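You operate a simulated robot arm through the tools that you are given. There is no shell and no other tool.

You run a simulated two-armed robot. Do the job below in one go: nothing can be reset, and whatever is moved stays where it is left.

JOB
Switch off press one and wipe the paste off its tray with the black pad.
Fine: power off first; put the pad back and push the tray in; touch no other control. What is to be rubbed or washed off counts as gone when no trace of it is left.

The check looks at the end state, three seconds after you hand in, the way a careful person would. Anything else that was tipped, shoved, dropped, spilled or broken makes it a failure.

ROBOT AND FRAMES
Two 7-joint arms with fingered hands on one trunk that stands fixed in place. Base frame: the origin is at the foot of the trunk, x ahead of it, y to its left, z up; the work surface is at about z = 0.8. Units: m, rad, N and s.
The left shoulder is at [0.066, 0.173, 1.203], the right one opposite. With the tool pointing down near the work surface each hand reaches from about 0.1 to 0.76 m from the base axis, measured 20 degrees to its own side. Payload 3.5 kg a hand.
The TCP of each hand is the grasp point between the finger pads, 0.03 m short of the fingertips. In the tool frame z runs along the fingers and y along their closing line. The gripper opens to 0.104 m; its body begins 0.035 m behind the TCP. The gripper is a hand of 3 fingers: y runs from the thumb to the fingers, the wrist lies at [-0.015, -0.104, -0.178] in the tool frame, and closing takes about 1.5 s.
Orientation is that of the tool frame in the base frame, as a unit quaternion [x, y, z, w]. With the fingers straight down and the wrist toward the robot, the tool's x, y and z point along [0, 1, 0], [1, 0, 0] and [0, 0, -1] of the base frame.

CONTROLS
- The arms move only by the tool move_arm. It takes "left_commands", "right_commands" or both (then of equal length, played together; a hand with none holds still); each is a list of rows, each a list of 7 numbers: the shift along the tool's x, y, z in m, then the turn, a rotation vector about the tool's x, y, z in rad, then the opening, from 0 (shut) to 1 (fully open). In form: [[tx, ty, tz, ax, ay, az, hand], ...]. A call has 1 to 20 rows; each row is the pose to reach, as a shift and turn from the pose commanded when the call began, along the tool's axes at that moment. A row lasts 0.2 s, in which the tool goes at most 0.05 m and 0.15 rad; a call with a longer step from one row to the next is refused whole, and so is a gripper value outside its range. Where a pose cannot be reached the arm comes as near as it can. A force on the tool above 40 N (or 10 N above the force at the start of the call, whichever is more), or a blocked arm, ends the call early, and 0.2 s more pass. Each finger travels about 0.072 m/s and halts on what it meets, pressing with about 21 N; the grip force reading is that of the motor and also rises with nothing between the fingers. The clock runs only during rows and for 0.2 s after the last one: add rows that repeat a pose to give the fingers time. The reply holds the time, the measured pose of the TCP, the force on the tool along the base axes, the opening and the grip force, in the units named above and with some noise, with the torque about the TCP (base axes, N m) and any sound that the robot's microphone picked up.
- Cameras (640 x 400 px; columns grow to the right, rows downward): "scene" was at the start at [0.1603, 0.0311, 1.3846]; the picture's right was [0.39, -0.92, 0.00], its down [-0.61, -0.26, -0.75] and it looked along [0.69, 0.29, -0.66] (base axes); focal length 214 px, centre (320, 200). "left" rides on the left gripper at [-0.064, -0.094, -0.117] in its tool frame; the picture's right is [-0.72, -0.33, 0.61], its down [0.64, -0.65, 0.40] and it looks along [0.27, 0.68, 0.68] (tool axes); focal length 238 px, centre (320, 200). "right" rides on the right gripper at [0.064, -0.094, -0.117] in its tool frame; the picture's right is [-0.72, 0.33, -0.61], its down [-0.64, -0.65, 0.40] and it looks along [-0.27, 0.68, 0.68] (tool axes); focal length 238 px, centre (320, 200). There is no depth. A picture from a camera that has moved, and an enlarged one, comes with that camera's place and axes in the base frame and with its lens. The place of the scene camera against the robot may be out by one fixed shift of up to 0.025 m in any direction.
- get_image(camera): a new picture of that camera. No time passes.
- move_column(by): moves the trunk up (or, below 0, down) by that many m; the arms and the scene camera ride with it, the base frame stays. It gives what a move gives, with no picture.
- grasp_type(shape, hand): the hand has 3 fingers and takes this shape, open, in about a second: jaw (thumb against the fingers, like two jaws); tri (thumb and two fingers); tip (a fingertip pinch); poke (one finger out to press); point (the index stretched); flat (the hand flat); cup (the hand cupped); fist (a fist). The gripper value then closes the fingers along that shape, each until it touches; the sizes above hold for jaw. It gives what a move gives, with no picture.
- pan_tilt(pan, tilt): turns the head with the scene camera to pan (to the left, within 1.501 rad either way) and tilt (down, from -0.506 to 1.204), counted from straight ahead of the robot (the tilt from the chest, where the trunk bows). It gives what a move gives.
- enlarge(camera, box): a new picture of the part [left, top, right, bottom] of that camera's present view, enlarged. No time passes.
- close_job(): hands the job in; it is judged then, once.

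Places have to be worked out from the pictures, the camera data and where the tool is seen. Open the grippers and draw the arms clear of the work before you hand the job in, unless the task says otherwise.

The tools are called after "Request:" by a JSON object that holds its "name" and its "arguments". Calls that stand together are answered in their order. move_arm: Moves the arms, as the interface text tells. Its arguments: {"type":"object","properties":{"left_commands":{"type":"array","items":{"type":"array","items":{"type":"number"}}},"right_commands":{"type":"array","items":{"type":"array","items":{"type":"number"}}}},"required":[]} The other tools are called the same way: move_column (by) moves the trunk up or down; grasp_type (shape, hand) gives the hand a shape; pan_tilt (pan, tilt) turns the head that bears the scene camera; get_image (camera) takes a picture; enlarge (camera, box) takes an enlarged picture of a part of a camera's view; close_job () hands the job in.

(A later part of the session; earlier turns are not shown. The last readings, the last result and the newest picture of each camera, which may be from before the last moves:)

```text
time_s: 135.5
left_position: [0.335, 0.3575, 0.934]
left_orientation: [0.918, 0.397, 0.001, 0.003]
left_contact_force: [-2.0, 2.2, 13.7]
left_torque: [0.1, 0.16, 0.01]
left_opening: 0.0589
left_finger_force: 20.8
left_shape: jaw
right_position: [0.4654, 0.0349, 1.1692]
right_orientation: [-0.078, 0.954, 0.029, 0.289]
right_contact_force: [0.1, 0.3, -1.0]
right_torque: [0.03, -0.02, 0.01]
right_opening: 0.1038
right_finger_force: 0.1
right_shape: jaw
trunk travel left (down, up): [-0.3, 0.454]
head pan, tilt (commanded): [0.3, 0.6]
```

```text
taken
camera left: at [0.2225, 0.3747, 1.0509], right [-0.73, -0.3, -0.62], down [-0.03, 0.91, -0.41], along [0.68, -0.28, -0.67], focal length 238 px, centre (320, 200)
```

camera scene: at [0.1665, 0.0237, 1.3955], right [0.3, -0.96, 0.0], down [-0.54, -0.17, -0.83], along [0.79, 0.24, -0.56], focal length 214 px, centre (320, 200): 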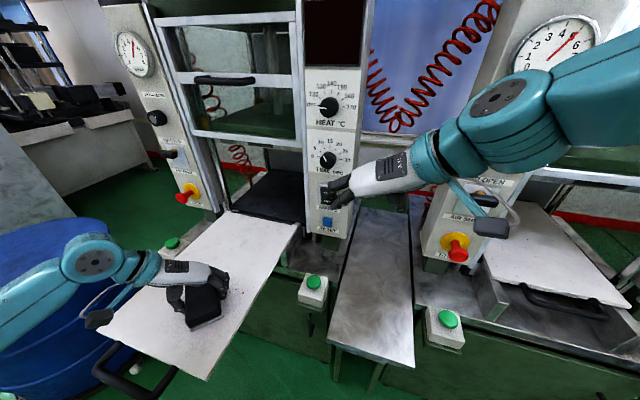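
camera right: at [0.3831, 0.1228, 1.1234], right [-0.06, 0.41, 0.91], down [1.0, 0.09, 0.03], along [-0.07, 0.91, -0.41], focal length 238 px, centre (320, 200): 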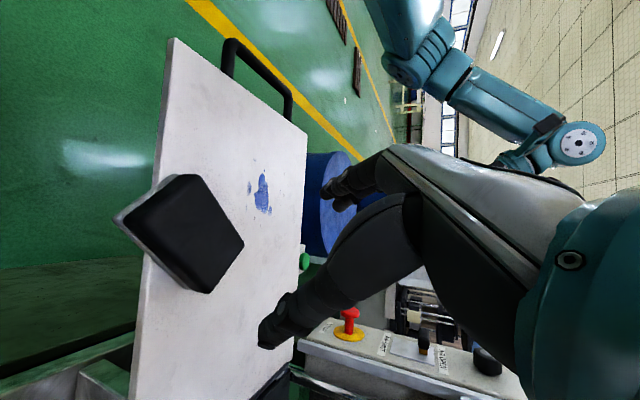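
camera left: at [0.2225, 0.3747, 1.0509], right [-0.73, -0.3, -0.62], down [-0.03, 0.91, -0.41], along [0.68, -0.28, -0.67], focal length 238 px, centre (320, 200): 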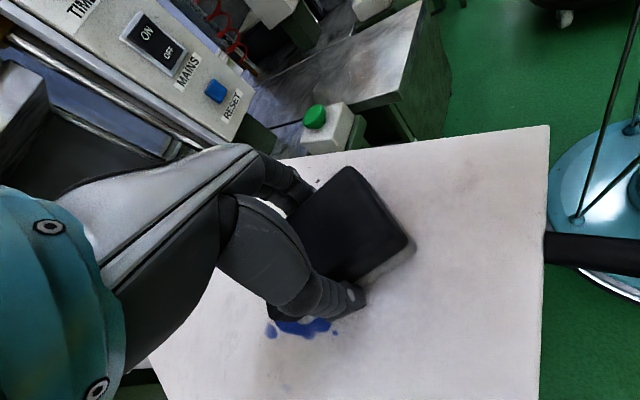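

It's pressing with about 14 N. I'll sweep along +y across the paste and back.

Request:
{"name": "move_arm", "arguments": {"left_commands": [[0.0145, -0.0137, -0.001, 0, 0, 0, 0], [0.0291, -0.0274, -0.001, 0, 0, 0, 0], [0.0436, -0.0412, -0.001, 0, 0, 0, 0], [0.0582, -0.0549, -0.001, 0, 0, 0, 0], [0.0727, -0.0686, -0.001, 0, 0, 0, 0], [0.0836, -0.0789, -0.001, 0, 0, 0, 0], [0.0945, -0.0892, -0.001, 0, 0, 0, 0], [0.08, -0.0755, -0.001, 0, 0, 0, 0], [0.0654, -0.0617, -0.001, 0, 0, 0, 0], [0.0509, -0.048, -0.001, 0, 0, 0, 0], [0.0364, -0.0343, -0.001, 0, 0, 0, 0], [0.0218, -0.0206, -0.001, 0, 0, 0, 0], [0.0073, -0.0069, -0.001, 0, 0, 0, 0], [0, 0, -0.001, 0, 0, 0, 0]]}}

Request:
{"name": "get_image", "arguments": {"camera": "scene"}}

Request:
{"name": "get_image", "arguments": {"camera": "left"}}

```text
time_s: 138.5
left_position: [0.3329, 0.3572, 0.9347]
left_orientation: [0.918, 0.397, -0.002, 0.002]
left_contact_force: [0.1, 6.6, 7.6]
left_torque: [0.17, 0.03, -0.01]
left_opening: 0.0579
left_finger_force: 21.4
left_shape: jaw
right_position: [0.4657, 0.036, 1.1682]
right_orientation: [-0.079, 0.953, 0.03, 0.29]
right_contact_force: [0.1, -0.6, -0.4]
right_torque: [-0.02, 0.03, 0.01]
right_opening: 0.1039
right_finger_force: 0.0
right_shape: jaw
trunk travel left (down, up): [-0.3, 0.454]
head pan, tilt (commanded): [0.3, 0.6]
```

```text
taken
camera scene: at [0.1669, 0.0247, 1.3952], right [0.3, -0.96, 0.0], down [-0.54, -0.17, -0.83], along [0.79, 0.24, -0.56], focal length 214 px, centre (320, 200)
```

scene: 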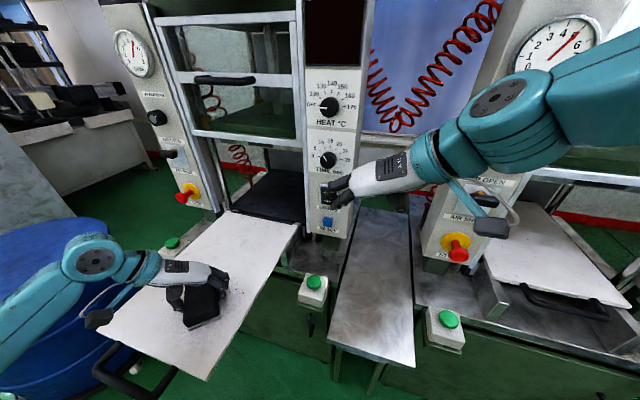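

```text
taken
camera left: at [0.2229, 0.3752, 1.0509], right [-0.73, -0.3, -0.61], down [-0.04, 0.91, -0.41], along [0.68, -0.28, -0.68], focal length 238 px, centre (320, 200)
```

left: 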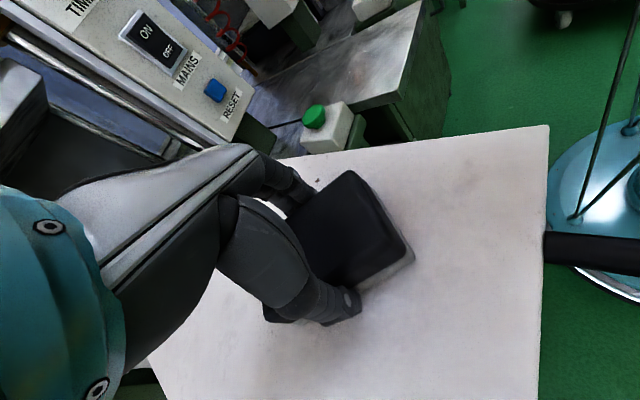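

The visible blue is gone there. I'll make more passes at other x offsets to cover all the satellite specks, lifting slightly for the backward move so the tray isn't pulled out.

Request:
{"name": "move_arm", "arguments": {"left_commands": [[0.0103, 0.0109, 0.001, 0, 0, 0, 0], [0.0279, 0.015, 0.001, 0, 0, 0, 0], [0.046, -0.0022, 0.001, 0, 0, 0, 0], [0.0642, -0.0193, 0.001, 0, 0, 0, 0], [0.0824, -0.0365, 0.001, 0, 0, 0, 0], [0.1005, -0.0536, 0.001, 0, 0, 0, 0], [0.1115, -0.0639, 0.001, 0, 0, 0, 0], [0.1217, -0.053, 0.001, 0, 0, 0, 0], [0.1177, -0.0355, 0.001, 0, 0, 0, 0], [0.0995, -0.0183, 0.001, 0, 0, 0, 0], [0.0813, -0.0012, 0.001, 0, 0, 0, 0], [0.0632, 0.016, 0.001, 0, 0, 0, 0], [0.045, 0.0331, 0.001, 0, 0, 0, 0], [0.045, 0.0331, -0.01, 0, 0, 0, 0], [0.024, 0.0254, -0.01, 0, 0, 0, 0], [0.0, 0.0, -0.01, 0, 0, 0, 0], [-0.0171, -0.0182, -0.01, 0, 0, 0, 0], [-0.0171, -0.0182, -0.004, 0, 0, 0, 0], [-0.0171, -0.0182, 0.0, 0, 0, 0, 0], [-0.0171, -0.0182, 0.001, 0, 0, 0, 0]]}}

Request:
{"name": "get_image", "arguments": {"camera": "scene"}}

Request:
{"name": "get_image", "arguments": {"camera": "left"}}

```text
time_s: 142.7
left_position: [0.3089, 0.354, 0.9339]
left_orientation: [0.918, 0.396, 0.001, 0.003]
left_contact_force: [-0.6, 3.0, 16.8]
left_torque: [0.15, 0.13, 0.01]
left_opening: 0.0585
left_finger_force: 21.4
left_shape: jaw
right_position: [0.4646, 0.0348, 1.1689]
right_orientation: [-0.078, 0.953, 0.031, 0.29]
right_contact_force: [0.2, 0.1, 0.3]
right_torque: [0.0, 0.02, -0.05]
right_opening: 0.1035
right_finger_force: 0.0
right_shape: jaw
trunk travel left (down, up): [-0.3, 0.454]
head pan, tilt (commanded): [0.3, 0.6]
```

```text
taken
camera scene: at [0.1665, 0.0237, 1.3955], right [0.3, -0.96, 0.0], down [-0.54, -0.17, -0.83], along [0.79, 0.24, -0.56], focal length 214 px, centre (320, 200)
```

scene: 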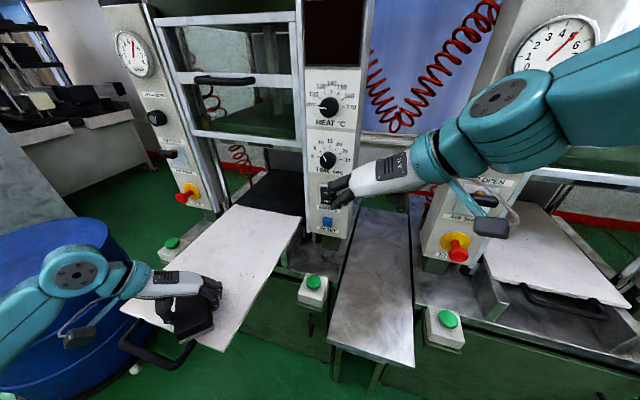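

```text
taken
camera left: at [0.1974, 0.3735, 1.0505], right [-0.73, -0.3, -0.62], down [-0.03, 0.91, -0.41], along [0.69, -0.28, -0.67], focal length 238 px, centre (320, 200)
```

left: 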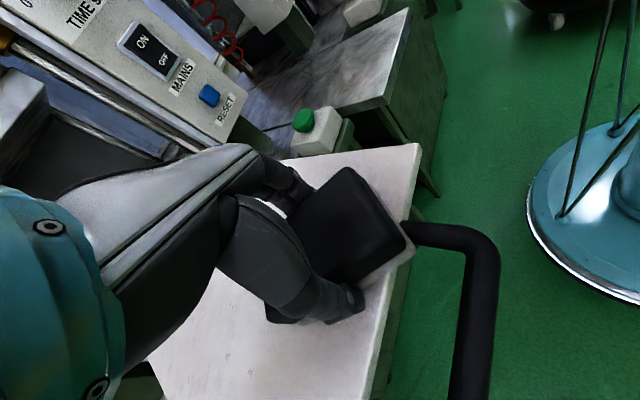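

The forward friction slid the tray inward by about 5 cm, so only the y-sweeps actually wiped. I'll lift the pad away and inspect the tray.

Request:
{"name": "move_arm", "arguments": {"left_commands": [[0, 0, -0.02, 0, 0, 0, 0], [0, 0, -0.06, 0, 0, 0, 0], [0, 0, -0.1, 0, 0, 0, 0], [0, 0, -0.14, 0, 0, 0, 0], [0.0073, -0.0069, -0.18, 0, 0, 0, 0], [0.0291, -0.0274, -0.2, 0, 0, 0, 0], [0.0582, -0.0549, -0.2, 0, 0, 0, 0], [0.0873, -0.0823, -0.2, 0, 0, 0, 0], [0.1163, -0.1098, -0.2, 0, 0, 0, 0], [0.1454, -0.1372, -0.2, 0, 0, 0, 0]]}}

Request:
{"name": "enlarge", "arguments": {"camera": "scene", "box": [100, 200, 320, 370]}}

Request:
{"name": "get_image", "arguments": {"camera": "left"}}

```text
time_s: 144.9
left_position: [0.3093, 0.5586, 1.1335]
left_orientation: [0.919, 0.395, -0.001, 0.002]
left_contact_force: [-0.3, -0.9, -0.7]
left_torque: [0.01, 0.01, 0.02]
left_opening: 0.0586
left_finger_force: 20.8
left_shape: jaw
right_position: [0.4676, 0.0359, 1.1672]
right_orientation: [-0.078, 0.954, 0.03, 0.289]
right_contact_force: [1.1, 0.2, -0.1]
right_torque: [-0.01, -0.01, -0.05]
right_opening: 0.1037
right_finger_force: 0.1
right_shape: jaw
trunk travel left (down, up): [-0.3, 0.454]
head pan, tilt (commanded): [0.3, 0.6]
```

```text
2.35 times, centred on (210, 285) of scene
camera zoom: at [0.1676, 0.0245, 1.3951], right [0.3, -0.96, 0.0], down [-0.54, -0.17, -0.82], along [0.79, 0.24, -0.57], focal length 505 px, centre (579, 0)
```

zoom: 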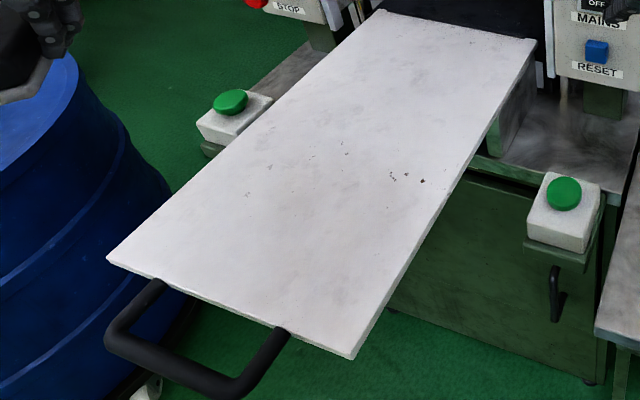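

```text
taken
camera left: at [0.1974, 0.5778, 1.2504], right [-0.73, -0.3, -0.61], down [-0.03, 0.91, -0.41], along [0.68, -0.28, -0.68], focal length 238 px, centre (320, 200)
```

left: 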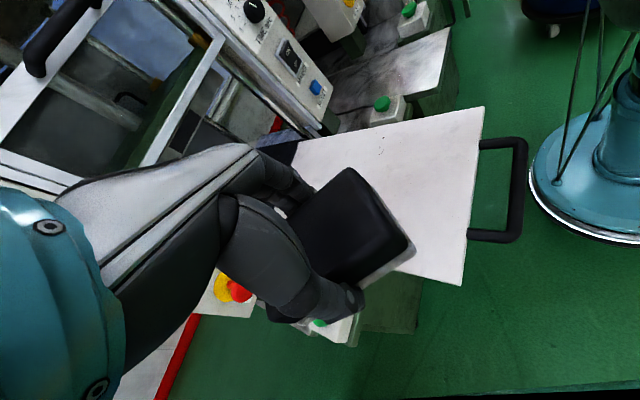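

The blue paste seems gone. I'll zoom in closely to check for faint traces.

Request:
{"name": "enlarge", "arguments": {"camera": "scene", "box": [180, 230, 270, 290]}}

Request:
{"name": "enlarge", "arguments": {"camera": "scene", "box": [150, 270, 260, 345]}}

Request:
{"name": "enlarge", "arguments": {"camera": "scene", "box": [210, 200, 320, 275]}}

```text
6.67 times, centred on (225, 260) of scene
camera zoom: at [0.1676, 0.0245, 1.3951], right [0.3, -0.96, 0.0], down [-0.54, -0.17, -0.82], along [0.79, 0.24, -0.57], focal length 1430 px, centre (953, -200)
```

zoom: 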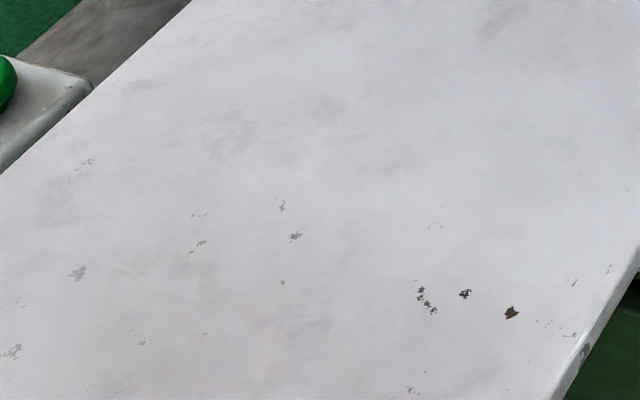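

```text
5.33 times, centred on (205, 308) of scene
camera zoom: at [0.1676, 0.0245, 1.3951], right [0.3, -0.96, 0.0], down [-0.54, -0.17, -0.82], along [0.79, 0.24, -0.57], focal length 1144 px, centre (933, -373)
```

zoom: 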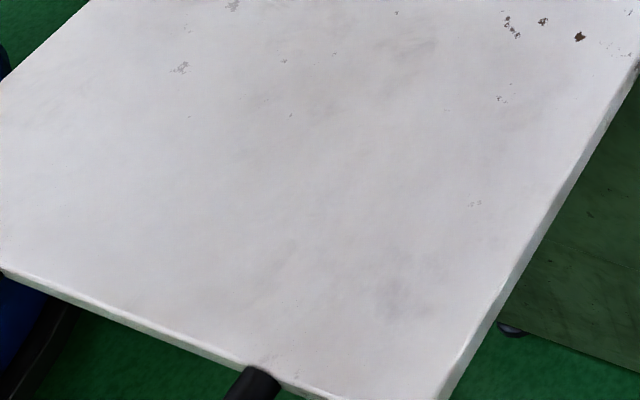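

```text
5.33 times, centred on (265, 238) of scene
camera zoom: at [0.1676, 0.0245, 1.3951], right [0.3, -0.96, 0.0], down [-0.54, -0.17, -0.82], along [0.79, 0.24, -0.57], focal length 1144 px, centre (613, 0)
```

zoom: 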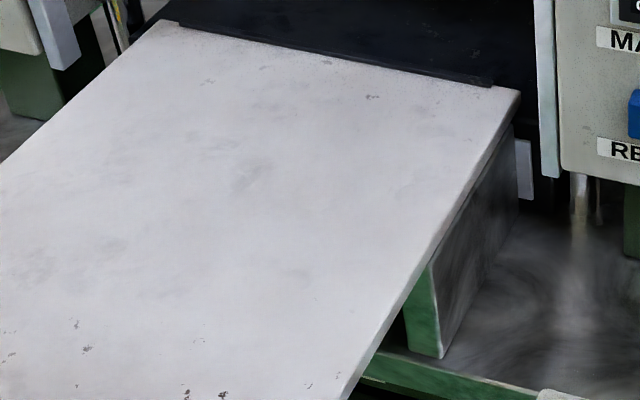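

No blue is visible; the remaining grey/brown chips are wear marks that were there before (press 2's tray has the same). For thoroughness I'll do one more pass over the paste area, at its shifted position around x≈0.395.

Request:
{"name": "move_arm", "arguments": {"left_commands": [[0.0011, 0.0226, 0.0357, 0, 0, 0, 0], [0.0021, 0.0451, 0.0714, 0, 0, 0, 0], [0.0032, 0.0677, 0.1071, 0, 0, 0, 0], [0.0042, 0.0902, 0.1428, 0, 0, 0, 0], [0.0053, 0.1128, 0.1785, 0, 0, 0, 0], [0.0053, 0.1128, 0.19, 0, 0, 0, 0], [0.0053, 0.1128, 0.197, 0, 0, 0, 0], [0.0053, 0.1128, 0.202, 0, 0, 0, 0], [-0.0092, 0.1265, 0.202, 0, 0, 0, 0], [-0.0238, 0.1402, 0.202, 0, 0, 0, 0], [-0.0383, 0.154, 0.202, 0, 0, 0, 0], [-0.0529, 0.1677, 0.202, 0, 0, 0, 0], [-0.0674, 0.1814, 0.202, 0, 0, 0, 0], [-0.0783, 0.1917, 0.202, 0, 0, 0, 0], [-0.0892, 0.202, 0.202, 0, 0, 0, 0], [-0.0747, 0.1883, 0.202, 0, 0, 0, 0], [-0.0601, 0.1745, 0.202, 0, 0, 0, 0], [-0.0456, 0.1608, 0.202, 0, 0, 0, 0], [-0.0311, 0.1471, 0.202, 0, 0, 0, 0], [-0.0165, 0.1334, 0.202, 0, 0, 0, 0]]}}

Request:
{"name": "get_image", "arguments": {"camera": "scene"}}

```text
time_s: 149.1
left_position: [0.394, 0.4513, 0.9319]
left_orientation: [0.918, 0.396, -0.001, 0.002]
left_contact_force: [-0.4, -13.4, 14.3]
left_torque: [-0.4, -0.15, -0.08]
left_opening: 0.0595
left_finger_force: 20.5
left_shape: jaw
right_position: [0.4663, 0.0322, 1.1685]
right_orientation: [-0.078, 0.953, 0.031, 0.29]
right_contact_force: [0.3, 0.3, -0.5]
right_torque: [0.01, -0.01, 0.03]
right_opening: 0.1036
right_finger_force: 0.0
right_shape: jaw
trunk travel left (down, up): [-0.3, 0.454]
head pan, tilt (commanded): [0.3, 0.6]
```

```text
taken
camera scene: at [0.1665, 0.0217, 1.3953], right [0.3, -0.96, 0.0], down [-0.54, -0.17, -0.83], along [0.79, 0.24, -0.56], focal length 214 px, centre (320, 200)
```

scene: 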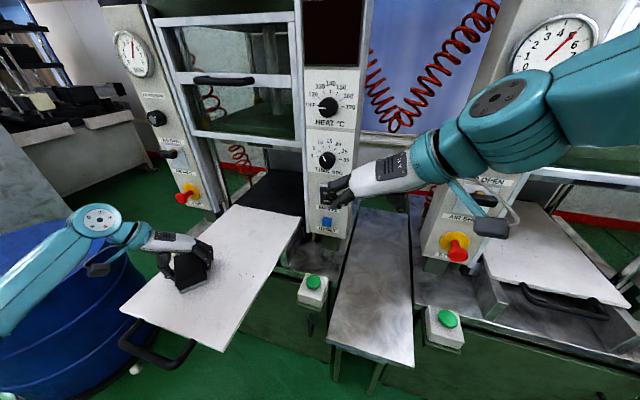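

I'll lift the pad and return it to the hand-over spot at [0.407, 0.283] on the tray's right side.

Request:
{"name": "move_arm", "arguments": {"left_commands": [[0, 0, -0.015, 0, 0, 0, 0], [0, 0, -0.03, 0, 0, 0, 0], [-0.0226, 0.0249, -0.03, 0, 0, 0, 0], [-0.0453, 0.0499, -0.03, 0, 0, 0, 0], [-0.0679, 0.0748, -0.03, 0, 0, 0, 0], [-0.0906, 0.0998, -0.03, 0, 0, 0, 0], [-0.1132, 0.1247, -0.03, 0, 0, 0, 0], [-0.1132, 0.1247, -0.018, 0, 0, 0, 0], [-0.1132, 0.1247, -0.01, 0, 0, 0, 0], [-0.1132, 0.1247, -0.005, 0, 0, 0, 0], [-0.1132, 0.1247, -0.003, 0, 0, 0, 0]]}}

Request:
{"name": "enlarge", "arguments": {"camera": "scene", "box": [120, 200, 320, 350]}}

Request:
{"name": "get_image", "arguments": {"camera": "left"}}

```text
time_s: 151.5
left_position: [0.408, 0.2841, 0.9359]
left_orientation: [0.918, 0.397, 0.0, 0.002]
left_contact_force: [-0.9, 0.3, -1.6]
left_torque: [-0.02, -0.06, 0.03]
left_opening: 0.059
left_finger_force: 20.9
left_shape: jaw
right_position: [0.4673, 0.0354, 1.1692]
right_orientation: [-0.078, 0.953, 0.031, 0.29]
right_contact_force: [-0.1, 0.2, 0.6]
right_torque: [0.03, 0.0, 0.0]
right_opening: 0.1036
right_finger_force: 0.1
right_shape: jaw
trunk travel left (down, up): [-0.3, 0.454]
head pan, tilt (commanded): [0.3, 0.6]
```

```text
2.67 times, centred on (220, 275) of scene
camera zoom: at [0.1676, 0.0242, 1.3951], right [0.3, -0.96, 0.0], down [-0.54, -0.17, -0.83], along [0.79, 0.24, -0.56], focal length 572 px, centre (587, 0)
```

zoom: 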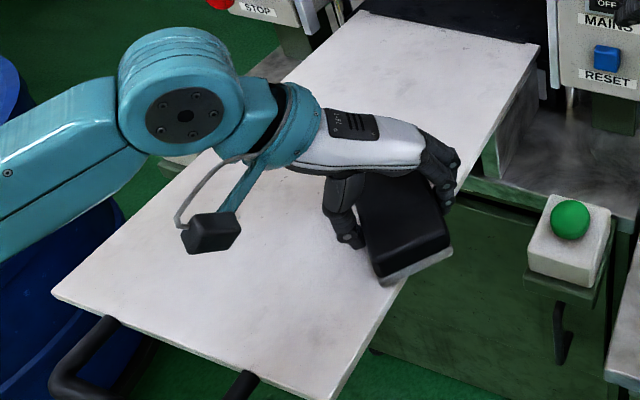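

```text
taken
camera left: at [0.2969, 0.3034, 1.0523], right [-0.73, -0.3, -0.61], down [-0.04, 0.91, -0.41], along [0.68, -0.28, -0.68], focal length 238 px, centre (320, 200)
```

left: 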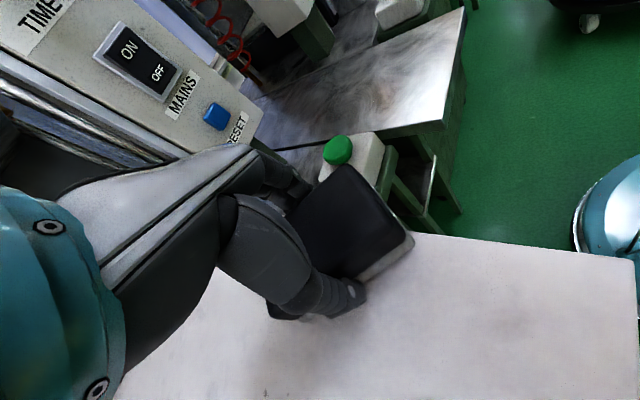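

Not quite touching yet. I'll lower a few millimetres to contact, then open the left hand.

Request:
{"name": "move_arm", "arguments": {"left_commands": [[0, 0, 0.0015, 0, 0, 0, 0], [0, 0, 0.003, 0, 0, 0, 0], [0, 0, 0.0035, 0, 0, 0, 0]]}}

Request:
{"name": "move_arm", "arguments": {"left_commands": [[0, 0, 0, 0, 0, 0, 0.3], [0, 0, 0, 0, 0, 0, 0.6], [0, 0, 0, 0, 0, 0, 1], [0, 0, 0, 0, 0, 0, 1], [0, 0, 0, 0, 0, 0, 1], [0, 0, 0, 0, 0, 0, 1], [0, 0, 0, 0, 0, 0, 1]]}}

Request:
{"name": "enlarge", "arguments": {"camera": "scene", "box": [120, 200, 320, 350]}}

```text
time_s: 152.3
left_position: [0.4086, 0.285, 0.9322]
left_orientation: [0.918, 0.397, 0.001, 0.004]
left_contact_force: [-0.9, 0.3, 11.2]
left_torque: [0.06, 0.08, 0.0]
left_opening: 0.059
left_finger_force: 20.6
left_shape: jaw
right_position: [0.4656, 0.0351, 1.1681]
right_orientation: [-0.079, 0.953, 0.03, 0.291]
right_contact_force: [0.5, -1.1, 0.6]
right_torque: [0.0, 0.03, 0.01]
right_opening: 0.1035
right_finger_force: 0.1
right_shape: jaw
trunk travel left (down, up): [-0.3, 0.454]
head pan, tilt (commanded): [0.3, 0.6]
```

```text
time_s: 153.9
left_position: [0.4104, 0.2851, 0.9316]
left_orientation: [0.918, 0.396, -0.001, 0.003]
left_contact_force: [-0.2, -0.1, 0.1]
left_torque: [-0.02, 0.0, -0.02]
left_opening: 0.1035
left_finger_force: 0.1
left_shape: jaw
right_position: [0.4668, 0.0348, 1.1672]
right_orientation: [-0.079, 0.953, 0.03, 0.29]
right_contact_force: [0.0, -0.2, 0.7]
right_torque: [0.0, -0.02, 0.0]
right_opening: 0.104
right_finger_force: 0.0
right_shape: jaw
trunk travel left (down, up): [-0.3, 0.454]
head pan, tilt (commanded): [0.3, 0.6]
```

```text
2.67 times, centred on (220, 275) of scene
camera zoom: at [0.1675, 0.0242, 1.3951], right [0.3, -0.96, 0.0], down [-0.54, -0.17, -0.83], along [0.79, 0.24, -0.56], focal length 572 px, centre (587, 0)
```

zoom: 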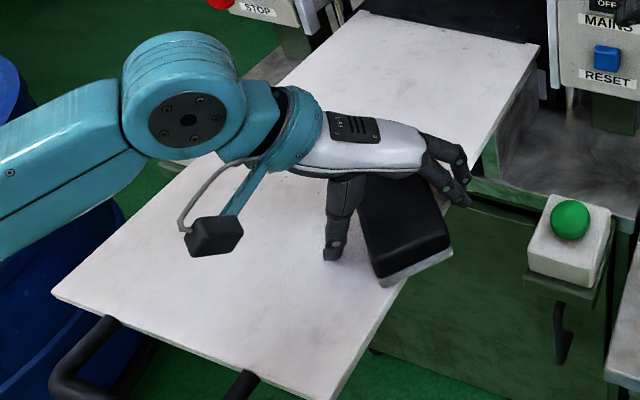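

Released. Lifting the left hand straight up and moving it left, then I'll look at the pad's resting pose.

Request:
{"name": "move_arm", "arguments": {"left_commands": [[0, 0, -0.012, 0, 0, 0, 1], [0, 0, -0.04, 0, 0, 0, 1], [0, 0, -0.08, 0, 0, 0, 1], [0, 0, -0.12, 0, 0, 0, 1], [0, 0, -0.16, 0, 0, 0, 1], [0.01, -0.035, -0.2, 0, 0, 0, 1], [0.02, -0.07, -0.23, 0, 0, 0, 1], [0.04, -0.11, -0.25, 0, 0, 0, 1], [0.06, -0.15, -0.27, 0, 0, 0, 1], [0.09, -0.18, -0.29, 0, 0, 0, 1], [0.12, -0.21, -0.3, 0, 0, 0, 1], [0.15, -0.24, -0.31, 0, 0, 0, 1]]}}

Request:
{"name": "get_image", "arguments": {"camera": "left"}}

Request:
{"name": "get_image", "arguments": {"camera": "scene"}}

```text
refused: row 6 steps farther than a row can; nothing moved
```

```text
taken
camera left: at [0.2973, 0.3037, 1.0482], right [-0.73, -0.3, -0.61], down [-0.04, 0.91, -0.41], along [0.68, -0.28, -0.68], focal length 238 px, centre (320, 200)
```

left: 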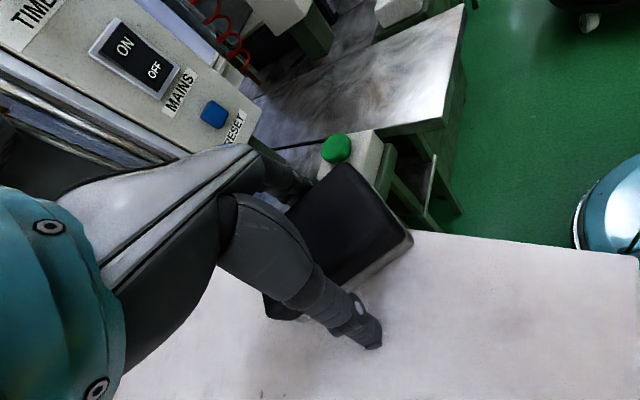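

```text
taken
camera scene: at [0.1675, 0.0242, 1.3951], right [0.3, -0.96, 0.0], down [-0.54, -0.17, -0.83], along [0.79, 0.24, -0.56], focal length 214 px, centre (320, 200)
```

scene: 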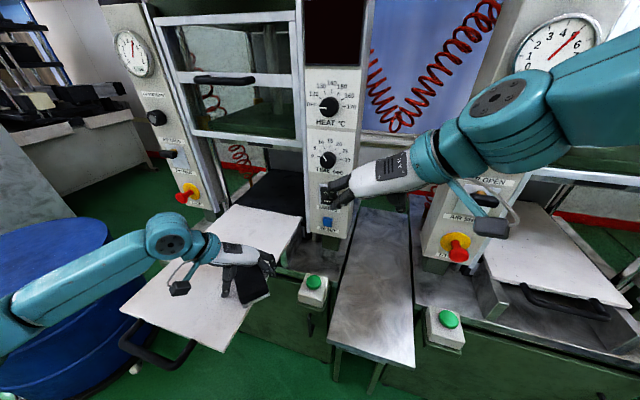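

The step was too long; I'll resend with smaller steps: up first, then left toward [0.34, 0.56, 1.2].

Request:
{"name": "move_arm", "arguments": {"left_commands": [[0, 0, -0.012, 0, 0, 0, 1], [0, 0, -0.04, 0, 0, 0, 1], [0, 0, -0.08, 0, 0, 0, 1], [0, 0, -0.12, 0, 0, 0, 1], [0, 0, -0.16, 0, 0, 0, 1], [0.01, -0.025, -0.19, 0, 0, 0, 1], [0.025, -0.055, -0.215, 0, 0, 0, 1], [0.045, -0.09, -0.235, 0, 0, 0, 1], [0.065, -0.125, -0.25, 0, 0, 0, 1], [0.09, -0.155, -0.26, 0, 0, 0, 1], [0.115, -0.19, -0.265, 0, 0, 0, 1], [0.145, -0.22, -0.27, 0, 0, 0, 1], [0.165, -0.25, -0.28, 0, 0, 0, 1]]}}

Request:
{"name": "get_image", "arguments": {"camera": "left"}}

Request:
{"name": "get_image", "arguments": {"camera": "scene"}}

```text
time_s: 156.7
left_position: [0.3377, 0.5775, 1.2089]
left_orientation: [0.918, 0.396, 0.0, 0.002]
left_contact_force: [-0.2, -0.2, 0.3]
left_torque: [-0.01, -0.05, -0.01]
left_opening: 0.1037
left_finger_force: 0.1
left_shape: jaw
right_position: [0.4653, 0.0351, 1.1679]
right_orientation: [-0.079, 0.953, 0.031, 0.29]
right_contact_force: [0.4, 0.9, -0.1]
right_torque: [-0.01, -0.02, 0.01]
right_opening: 0.1037
right_finger_force: 0.0
right_shape: jaw
trunk travel left (down, up): [-0.3, 0.454]
head pan, tilt (commanded): [0.3, 0.6]
```

```text
taken
camera left: at [0.2266, 0.5963, 1.326], right [-0.73, -0.3, -0.61], down [-0.03, 0.91, -0.41], along [0.68, -0.28, -0.68], focal length 238 px, centre (320, 200)
```

left: 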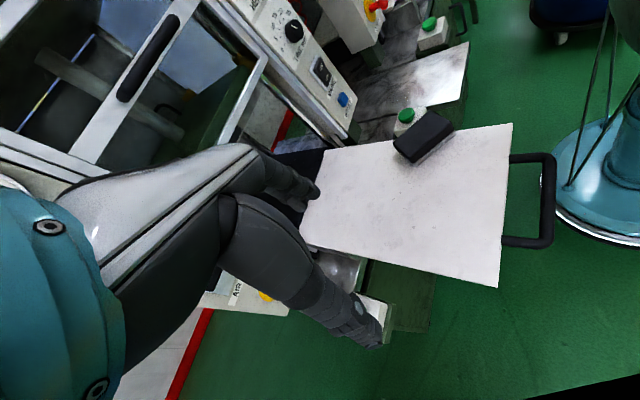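

```text
taken
camera scene: at [0.1668, 0.0241, 1.3952], right [0.3, -0.96, 0.0], down [-0.54, -0.17, -0.83], along [0.79, 0.24, -0.56], focal length 214 px, centre (320, 200)
```

scene: 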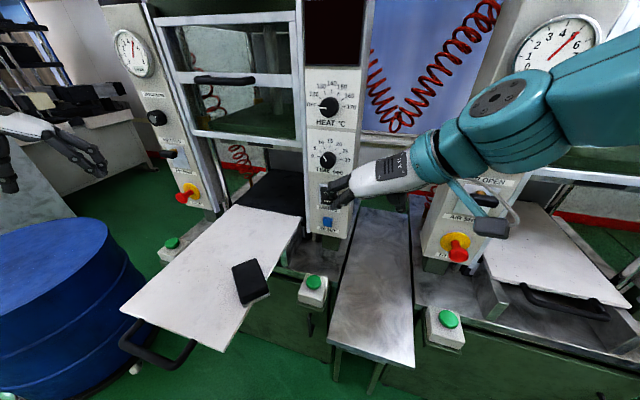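

I'll zoom in on the tray and the pad from the left camera.

Request:
{"name": "enlarge", "arguments": {"camera": "left", "box": [300, 90, 540, 290]}}

Request:
{"name": "enlarge", "arguments": {"camera": "scene", "box": [180, 220, 310, 320]}}

```text
2.00 times, centred on (420, 190) of left
camera zoom: at [0.2266, 0.5963, 1.326], right [-0.73, -0.3, -0.61], down [-0.03, 0.91, -0.41], along [0.68, -0.28, -0.68], focal length 477 px, centre (120, 220)
```

zoom: 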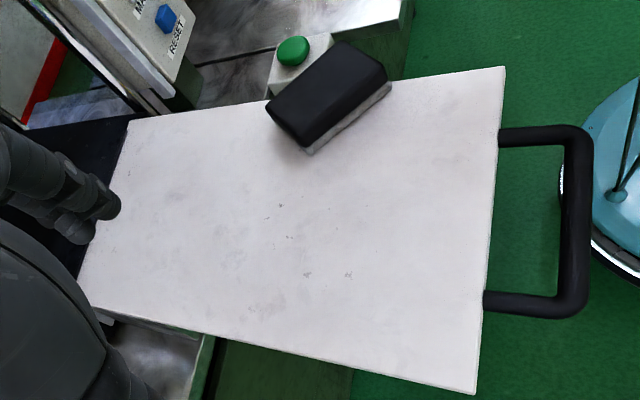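

```text
4.00 times, centred on (245, 270) of scene
camera zoom: at [0.1668, 0.0241, 1.3952], right [0.3, -0.96, 0.0], down [-0.54, -0.17, -0.83], along [0.79, 0.24, -0.56], focal length 858 px, centre (620, -80)
```

zoom: 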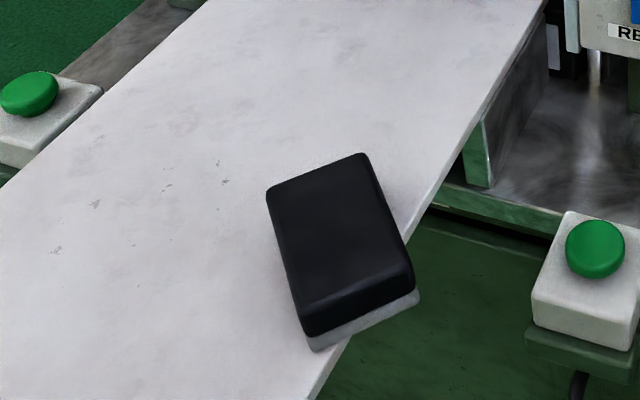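

The tray is clean from both views. The pad rests at about [0.406, 0.285], long axis at ~45°. I'll lower the trunk 0.12 m again and bring the right hand back over the pad.

Request:
{"name": "move_column", "arguments": {"by": -0.12}}

Request:
{"name": "move_arm", "arguments": {"right_commands": [[0.0028, 0.0353, -0.0017, -0.0487, -0.0006, -0.0757, 1], [0.0057, 0.0706, -0.0034, -0.0975, -0.0013, -0.1513, 1], [0.0085, 0.1059, -0.0051, -0.1462, -0.0019, -0.227, 1], [0.0114, 0.1411, -0.0068, -0.195, -0.0025, -0.3026, 1], [0.0142, 0.1764, -0.0085, -0.2437, -0.0031, -0.3783, 1], [0.0171, 0.2117, -0.0102, -0.2925, -0.0038, -0.4539, 1], [0.0199, 0.247, -0.0119, -0.3412, -0.0044, -0.5296, 1], [0.0199, 0.247, -0.0119, -0.3412, -0.0044, -0.5296, 1]]}}

Request:
{"name": "get_image", "arguments": {"camera": "right"}}

Request:
{"name": "get_image", "arguments": {"camera": "left"}}

Request:
{"name": "get_image", "arguments": {"camera": "scene"}}

```text
time_s: 158.2
left_position: [0.3387, 0.5773, 1.091]
left_orientation: [0.918, 0.396, 0.0, 0.003]
left_contact_force: [-0.1, 0.1, -0.5]
left_torque: [-0.03, 0.0, 0.0]
left_opening: 0.1033
left_finger_force: 0.1
left_shape: jaw
right_position: [0.4657, 0.0373, 1.0493]
right_orientation: [-0.079, 0.953, 0.031, 0.291]
right_contact_force: [0.0, -0.3, 0.1]
right_torque: [0.0, -0.03, -0.02]
right_opening: 0.1038
right_finger_force: 0.1
right_shape: jaw
trunk travel left (down, up): [-0.18, 0.574]
head pan, tilt (commanded): [0.3, 0.6]
```

```text
time_s: 160.0
left_position: [0.339, 0.5773, 1.0897]
left_orientation: [0.918, 0.396, -0.001, 0.002]
left_contact_force: [-0.2, -0.5, 0.2]
left_torque: [0.0, -0.02, 0.02]
left_opening: 0.1038
left_finger_force: 0.1
left_shape: jaw
right_position: [0.4036, 0.2747, 1.0502]
right_orientation: [-0.372, 0.88, 0.114, 0.273]
right_contact_force: [-0.4, -0.6, -0.2]
right_torque: [0.03, 0.02, 0.02]
right_opening: 0.1038
right_finger_force: 0.0
right_shape: jaw
trunk travel left (down, up): [-0.18, 0.574]
head pan, tilt (commanded): [0.3, 0.6]
```

```text
taken
camera right: at [0.3879, 0.122, 1.1103], right [-0.06, 0.41, 0.91], down [1.0, 0.09, 0.03], along [-0.07, 0.91, -0.41], focal length 238 px, centre (320, 200)
```

right: 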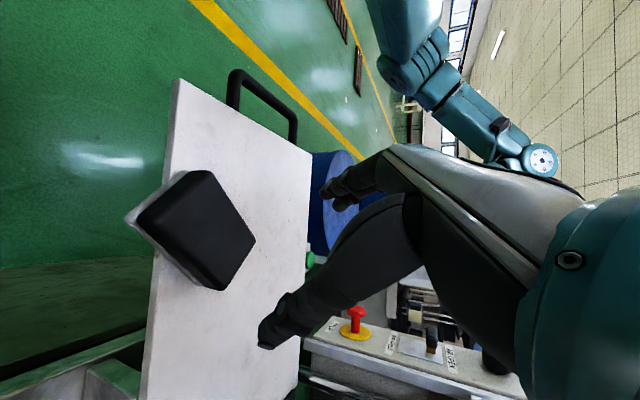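

```text
taken
camera left: at [0.2278, 0.5962, 1.2066], right [-0.73, -0.3, -0.61], down [-0.04, 0.91, -0.41], along [0.68, -0.28, -0.68], focal length 238 px, centre (320, 200)
```

left: 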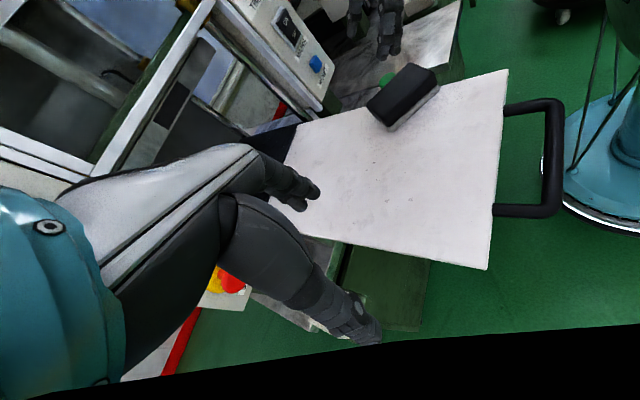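

```text
taken
camera scene: at [0.2211, 0.0241, 1.2718], right [0.3, -0.96, 0.0], down [-0.54, -0.17, -0.83], along [0.79, 0.24, -0.56], focal length 214 px, centre (320, 200)
```

scene: 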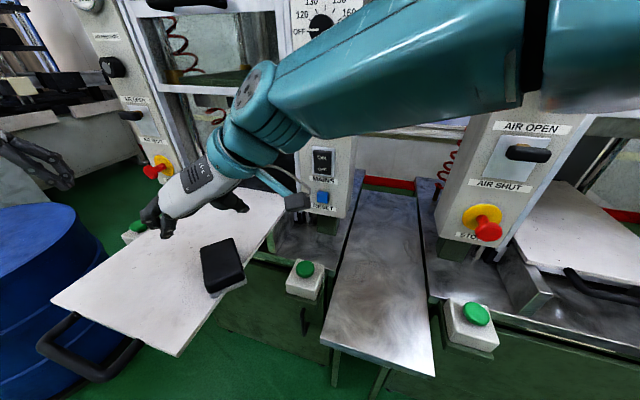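

The right hand is back over the pad with no limits flagged. I'll zoom in to verify alignment before descending.

Request:
{"name": "enlarge", "arguments": {"camera": "right", "box": [100, 130, 380, 350]}}

```text
1.82 times, centred on (240, 240) of right
camera zoom: at [0.3879, 0.122, 1.1103], right [-0.06, 0.41, 0.91], down [1.0, 0.09, 0.03], along [-0.07, 0.91, -0.41], focal length 433 px, centre (466, 127)
```

zoom: 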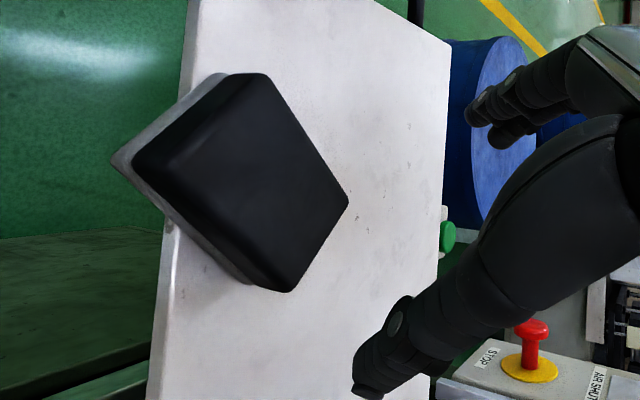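

Pad centre confirmed at about [0.4085, 0.284]. I'll descend the right hand to [0.400, 0.2745, 0.934] around it.

Request:
{"name": "move_arm", "arguments": {"right_commands": [[0.017, 0.0007, 0.0237, 0, 0, 0, 1], [0.034, 0.0014, 0.0474, 0, 0, 0, 1], [0.0509, 0.0021, 0.0711, 0, 0, 0, 1], [0.06, 0.0025, 0.084, 0, 0, 0, 1], [0.0679, 0.0028, 0.0948, 0, 0, 0, 1], [0.0679, 0.0028, 0.0948, 0, 0, 0, 1]]}}

Request:
{"name": "enlarge", "arguments": {"camera": "right", "box": [180, 80, 420, 360]}}

Request:
{"name": "enlarge", "arguments": {"camera": "scene", "box": [140, 180, 320, 310]}}

```text
time_s: 161.4
left_position: [0.3401, 0.5762, 1.0897]
left_orientation: [0.918, 0.396, -0.001, 0.002]
left_contact_force: [-0.8, -0.2, -0.1]
left_torque: [-0.06, 0.05, -0.04]
left_opening: 0.1036
left_finger_force: 0.1
left_shape: jaw
right_position: [0.399, 0.2752, 0.9458]
right_orientation: [-0.371, 0.88, 0.114, 0.273]
right_contact_force: [0.1, -0.6, -0.4]
right_torque: [-0.02, 0.01, 0.01]
right_opening: 0.1037
right_finger_force: 0.1
right_shape: jaw
right hand out of reach, approached as far as the arm can: row 5, 6
trunk travel left (down, up): [-0.18, 0.574]
head pan, tilt (commanded): [0.3, 0.6]
```

```text
1.43 times, centred on (300, 220) of right
camera zoom: at [0.3835, 0.1235, 1.0072], right [-0.06, 0.41, 0.91], down [1.0, 0.09, 0.03], along [-0.07, 0.91, -0.41], focal length 340 px, centre (349, 171)
```

zoom: 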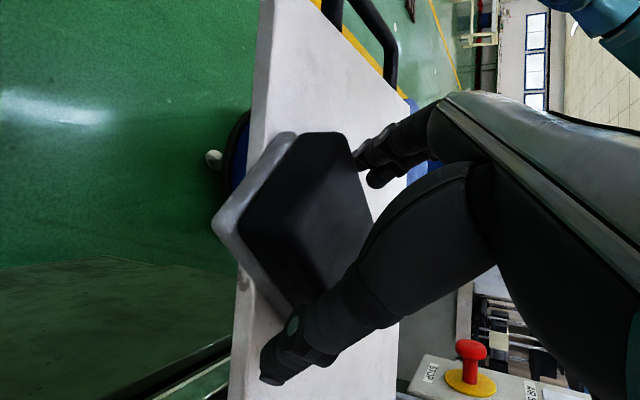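

```text
3.08 times, centred on (230, 245) of scene
camera zoom: at [0.2212, 0.0242, 1.2717], right [0.3, -0.96, 0.0], down [-0.54, -0.17, -0.83], along [0.79, 0.24, -0.56], focal length 660 px, centre (597, 62)
```

zoom: 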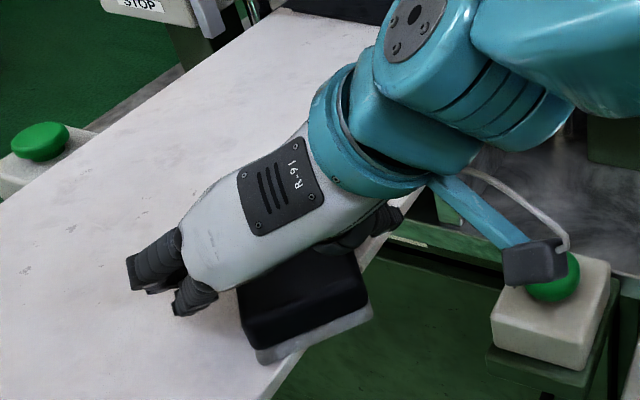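

It's about 1 cm short of the wanted height. A tiny trunk lowering of 0.012 m gives the rest.

Request:
{"name": "move_column", "arguments": {"by": -0.012}}

Request:
{"name": "enlarge", "arguments": {"camera": "right", "box": [180, 80, 420, 360]}}

```text
time_s: 162.0
left_position: [0.3394, 0.5775, 1.0789]
left_orientation: [0.918, 0.396, -0.001, 0.002]
left_contact_force: [-0.2, 0.1, 0.7]
left_torque: [0.01, 0.01, 0.0]
left_opening: 0.1036
left_finger_force: 0.0
left_shape: jaw
right_position: [0.3968, 0.274, 0.9343]
right_orientation: [-0.372, 0.88, 0.113, 0.273]
right_contact_force: [0.2, -1.1, 0.2]
right_torque: [-0.03, -0.01, -0.01]
right_opening: 0.1037
right_finger_force: 0.0
right_shape: jaw
trunk travel left (down, up): [-0.168, 0.586]
head pan, tilt (commanded): [0.3, 0.6]
```

```text
1.43 times, centred on (300, 220) of right
camera zoom: at [0.3829, 0.1231, 0.9948], right [-0.06, 0.41, 0.91], down [1.0, 0.09, 0.03], along [-0.07, 0.91, -0.41], focal length 340 px, centre (349, 171)
```

zoom: 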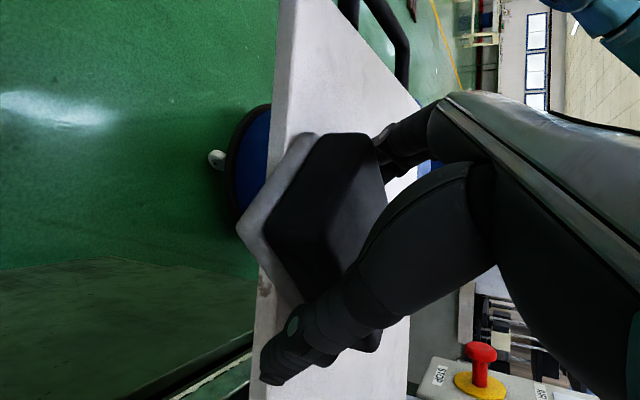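

Now at z=0.934, matching the earlier release pose. Closing the right hand on the pad.

Request:
{"name": "move_arm", "arguments": {"right_commands": [[0, 0, 0, 0, 0, 0, 0.6], [0, 0, 0, 0, 0, 0, 0.4], [0, 0, 0, 0, 0, 0, 0.2], [0, 0, 0, 0, 0, 0, 0], [0, 0, 0, 0, 0, 0, 0], [0, 0, 0, 0, 0, 0, 0], [0, 0, 0, 0, 0, 0, 0], [0, 0, 0, 0, 0, 0, 0]]}}

Request:
{"name": "enlarge", "arguments": {"camera": "right", "box": [180, 80, 420, 360]}}

```text
time_s: 163.8
left_position: [0.3405, 0.577, 1.0784]
left_orientation: [0.918, 0.397, -0.001, 0.002]
left_contact_force: [0.2, 0.4, -0.6]
left_torque: [0.03, -0.04, -0.01]
left_opening: 0.1034
left_finger_force: 0.1
left_shape: jaw
right_position: [0.3996, 0.2745, 0.9331]
right_orientation: [-0.372, 0.88, 0.113, 0.273]
right_contact_force: [0.5, -0.1, 0.6]
right_torque: [0.0, 0.0, 0.01]
right_opening: 0.0592
right_finger_force: 20.5
right_shape: jaw
trunk travel left (down, up): [-0.168, 0.586]
head pan, tilt (commanded): [0.3, 0.6]
```

```text
1.43 times, centred on (300, 220) of right
camera zoom: at [0.3836, 0.1232, 0.9943], right [-0.06, 0.41, 0.91], down [1.0, 0.09, 0.03], along [-0.07, 0.91, -0.41], focal length 340 px, centre (349, 171)
```

zoom: 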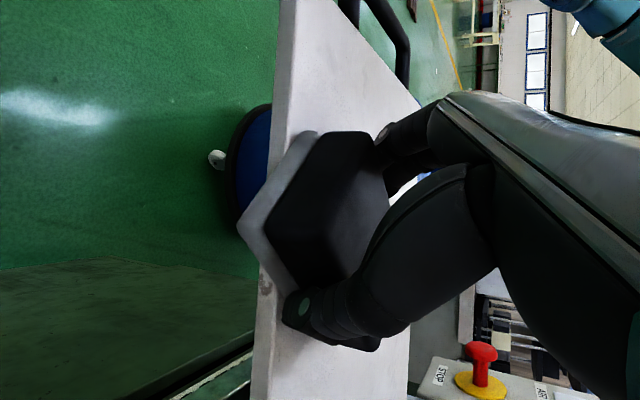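

Gripped (0.0592 m, 20 N). I'll lift the pad and carry it back over the table to [0.466, -0.0215, 0.995], turning the hand back to its original grasp orientation.

Request:
{"name": "move_arm", "arguments": {"right_commands": [[-0.0056, 0, -0.0083, 0, 0, 0, 0], [-0.0226, -0.0002, -0.033, 0, 0, 0, 0], [-0.0395, -0.0003, -0.0578, 0, 0, 0, 0], [-0.0564, -0.0004, -0.0826, 0, 0, 0, 0], [-0.0387, -0.0286, -0.0894, 0.0428, 0.0004, 0.0634, 0], [-0.0211, -0.0568, -0.0962, 0.0855, 0.0007, 0.1267, 0], [-0.0034, -0.0851, -0.103, 0.1283, 0.0011, 0.1901, 0], [0.0143, -0.1133, -0.1098, 0.1711, 0.0014, 0.2534, 0], [0.0319, -0.1415, -0.1166, 0.2138, 0.0018, 0.3168, 0], [0.0496, -0.1697, -0.1234, 0.2566, 0.0021, 0.3801, 0], [0.0673, -0.198, -0.1302, 0.2994, 0.0025, 0.4435, 0], [0.0849, -0.2262, -0.137, 0.3421, 0.0028, 0.5068, 0], [0.1026, -0.2544, -0.1438, 0.3849, 0.0032, 0.5702, 0], [0.1026, -0.2544, -0.1438, 0.3849, 0.0032, 0.5702, 0]]}}

Request:
{"name": "get_image", "arguments": {"camera": "scene"}}

Request:
{"name": "get_image", "arguments": {"camera": "right"}}

```text
time_s: 166.8
left_position: [0.34, 0.5776, 1.0757]
left_orientation: [0.918, 0.397, -0.001, 0.003]
left_contact_force: [0.7, 0.2, -1.1]
left_torque: [-0.02, 0.0, -0.01]
left_opening: 0.1037
left_finger_force: 0.0
left_shape: jaw
right_position: [0.4646, -0.0234, 0.9947]
right_orientation: [-0.052, 0.955, 0.015, 0.293]
right_contact_force: [0.4, -0.5, -1.2]
right_torque: [0.02, 0.02, 0.0]
right_opening: 0.059
right_finger_force: 21.0
right_shape: jaw
trunk travel left (down, up): [-0.168, 0.586]
head pan, tilt (commanded): [0.3, 0.6]
```

```text
taken
camera scene: at [0.2276, 0.0242, 1.2592], right [0.3, -0.96, 0.0], down [-0.54, -0.17, -0.83], along [0.79, 0.24, -0.56], focal length 214 px, centre (320, 200)
```

scene: 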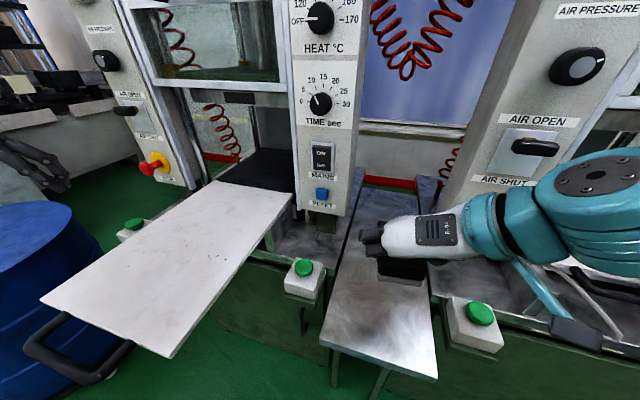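

```text
taken
camera right: at [0.3578, -0.1304, 1.0554], right [0.21, 0.35, 0.91], down [0.82, -0.57, 0.03], along [0.53, 0.74, -0.41], focal length 238 px, centre (320, 200)
```

right: 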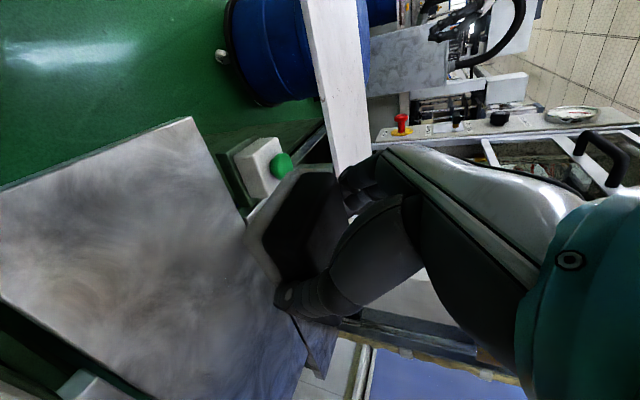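

The pad is above its original place. Lowering to z=0.865 first.

Request:
{"name": "move_arm", "arguments": {"right_commands": [[0.0114, -0.0004, 0.0315, 0, 0, 0, 0], [0.0227, -0.0008, 0.063, 0, 0, 0, 0], [0.0341, -0.0012, 0.0944, 0, 0, 0, 0], [0.0454, -0.0016, 0.1259, 0, 0, 0, 0], [0.0454, -0.0016, 0.1259, 0, 0, 0, 0]]}}

Request:
{"name": "enlarge", "arguments": {"camera": "right", "box": [120, 120, 440, 380]}}

Request:
{"name": "enlarge", "arguments": {"camera": "scene", "box": [310, 190, 490, 330]}}

```text
time_s: 168.0
left_position: [0.3387, 0.5783, 1.0778]
left_orientation: [0.918, 0.396, -0.001, 0.003]
left_contact_force: [-0.1, 0.7, -0.3]
left_torque: [-0.02, -0.03, -0.01]
left_opening: 0.1039
left_finger_force: 0.0
left_shape: jaw
right_position: [0.5001, -0.0213, 0.8662]
right_orientation: [-0.052, 0.954, 0.016, 0.294]
right_contact_force: [0.8, 0.1, -0.5]
right_torque: [-0.02, 0.02, -0.02]
right_opening: 0.0591
right_finger_force: 21.1
right_shape: jaw
trunk travel left (down, up): [-0.168, 0.586]
head pan, tilt (commanded): [0.3, 0.6]
```

```text
1.54 times, centred on (280, 250) of right
camera zoom: at [0.3923, -0.1282, 0.9268], right [0.21, 0.35, 0.91], down [0.82, -0.57, 0.03], along [0.53, 0.75, -0.41], focal length 367 px, centre (382, 123)
```

zoom: 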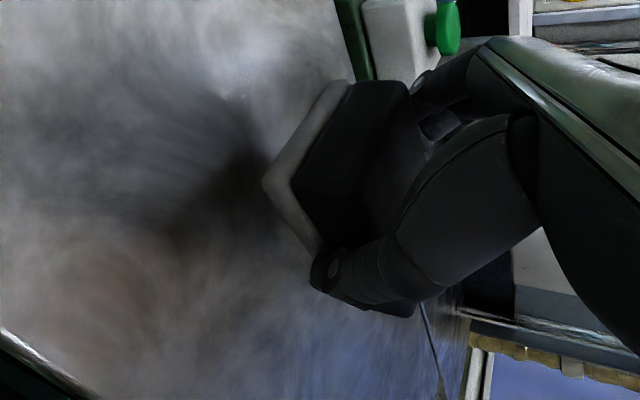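

```text
2.86 times, centred on (400, 260) of scene
camera zoom: at [0.2274, 0.0242, 1.2593], right [0.3, -0.96, 0.0], down [-0.54, -0.17, -0.83], along [0.79, 0.24, -0.56], focal length 613 px, centre (91, 29)
```

zoom: 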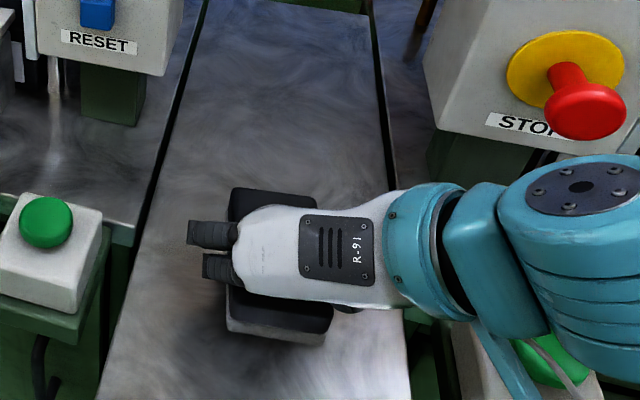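

The pad sits in the hand just as when first gripped. Lowering in small steps until it touches the table.

Request:
{"name": "move_arm", "arguments": {"right_commands": [[0.0055, 0.0002, 0.0063, 0, 0, 0, 0], [0.0095, 0.0002, 0.0122, 0, 0, 0, 0], [0.0134, 0.0002, 0.018, 0, 0, 0, 0], [0.0162, 0.0002, 0.0221, 0, 0, 0, 0], [0.0185, 0.0002, 0.0254, 0, 0, 0, 0], [0.0199, 0.0002, 0.0275, 0, 0, 0, 0]]}}

```text
time_s: 169.4
left_position: [0.3387, 0.5777, 1.0783]
left_orientation: [0.918, 0.396, -0.001, 0.002]
left_contact_force: [-0.4, -0.3, 0.3]
left_torque: [0.0, 0.0, 0.0]
left_opening: 0.1038
left_finger_force: 0.1
left_shape: jaw
right_position: [0.499, -0.0203, 0.8324]
right_orientation: [-0.052, 0.954, 0.015, 0.294]
right_contact_force: [-1.3, -2.0, 7.7]
right_torque: [-0.01, -0.11, -0.08]
right_opening: 0.0592
right_finger_force: 20.9
right_shape: jaw
trunk travel left (down, up): [-0.168, 0.586]
head pan, tilt (commanded): [0.3, 0.6]
```

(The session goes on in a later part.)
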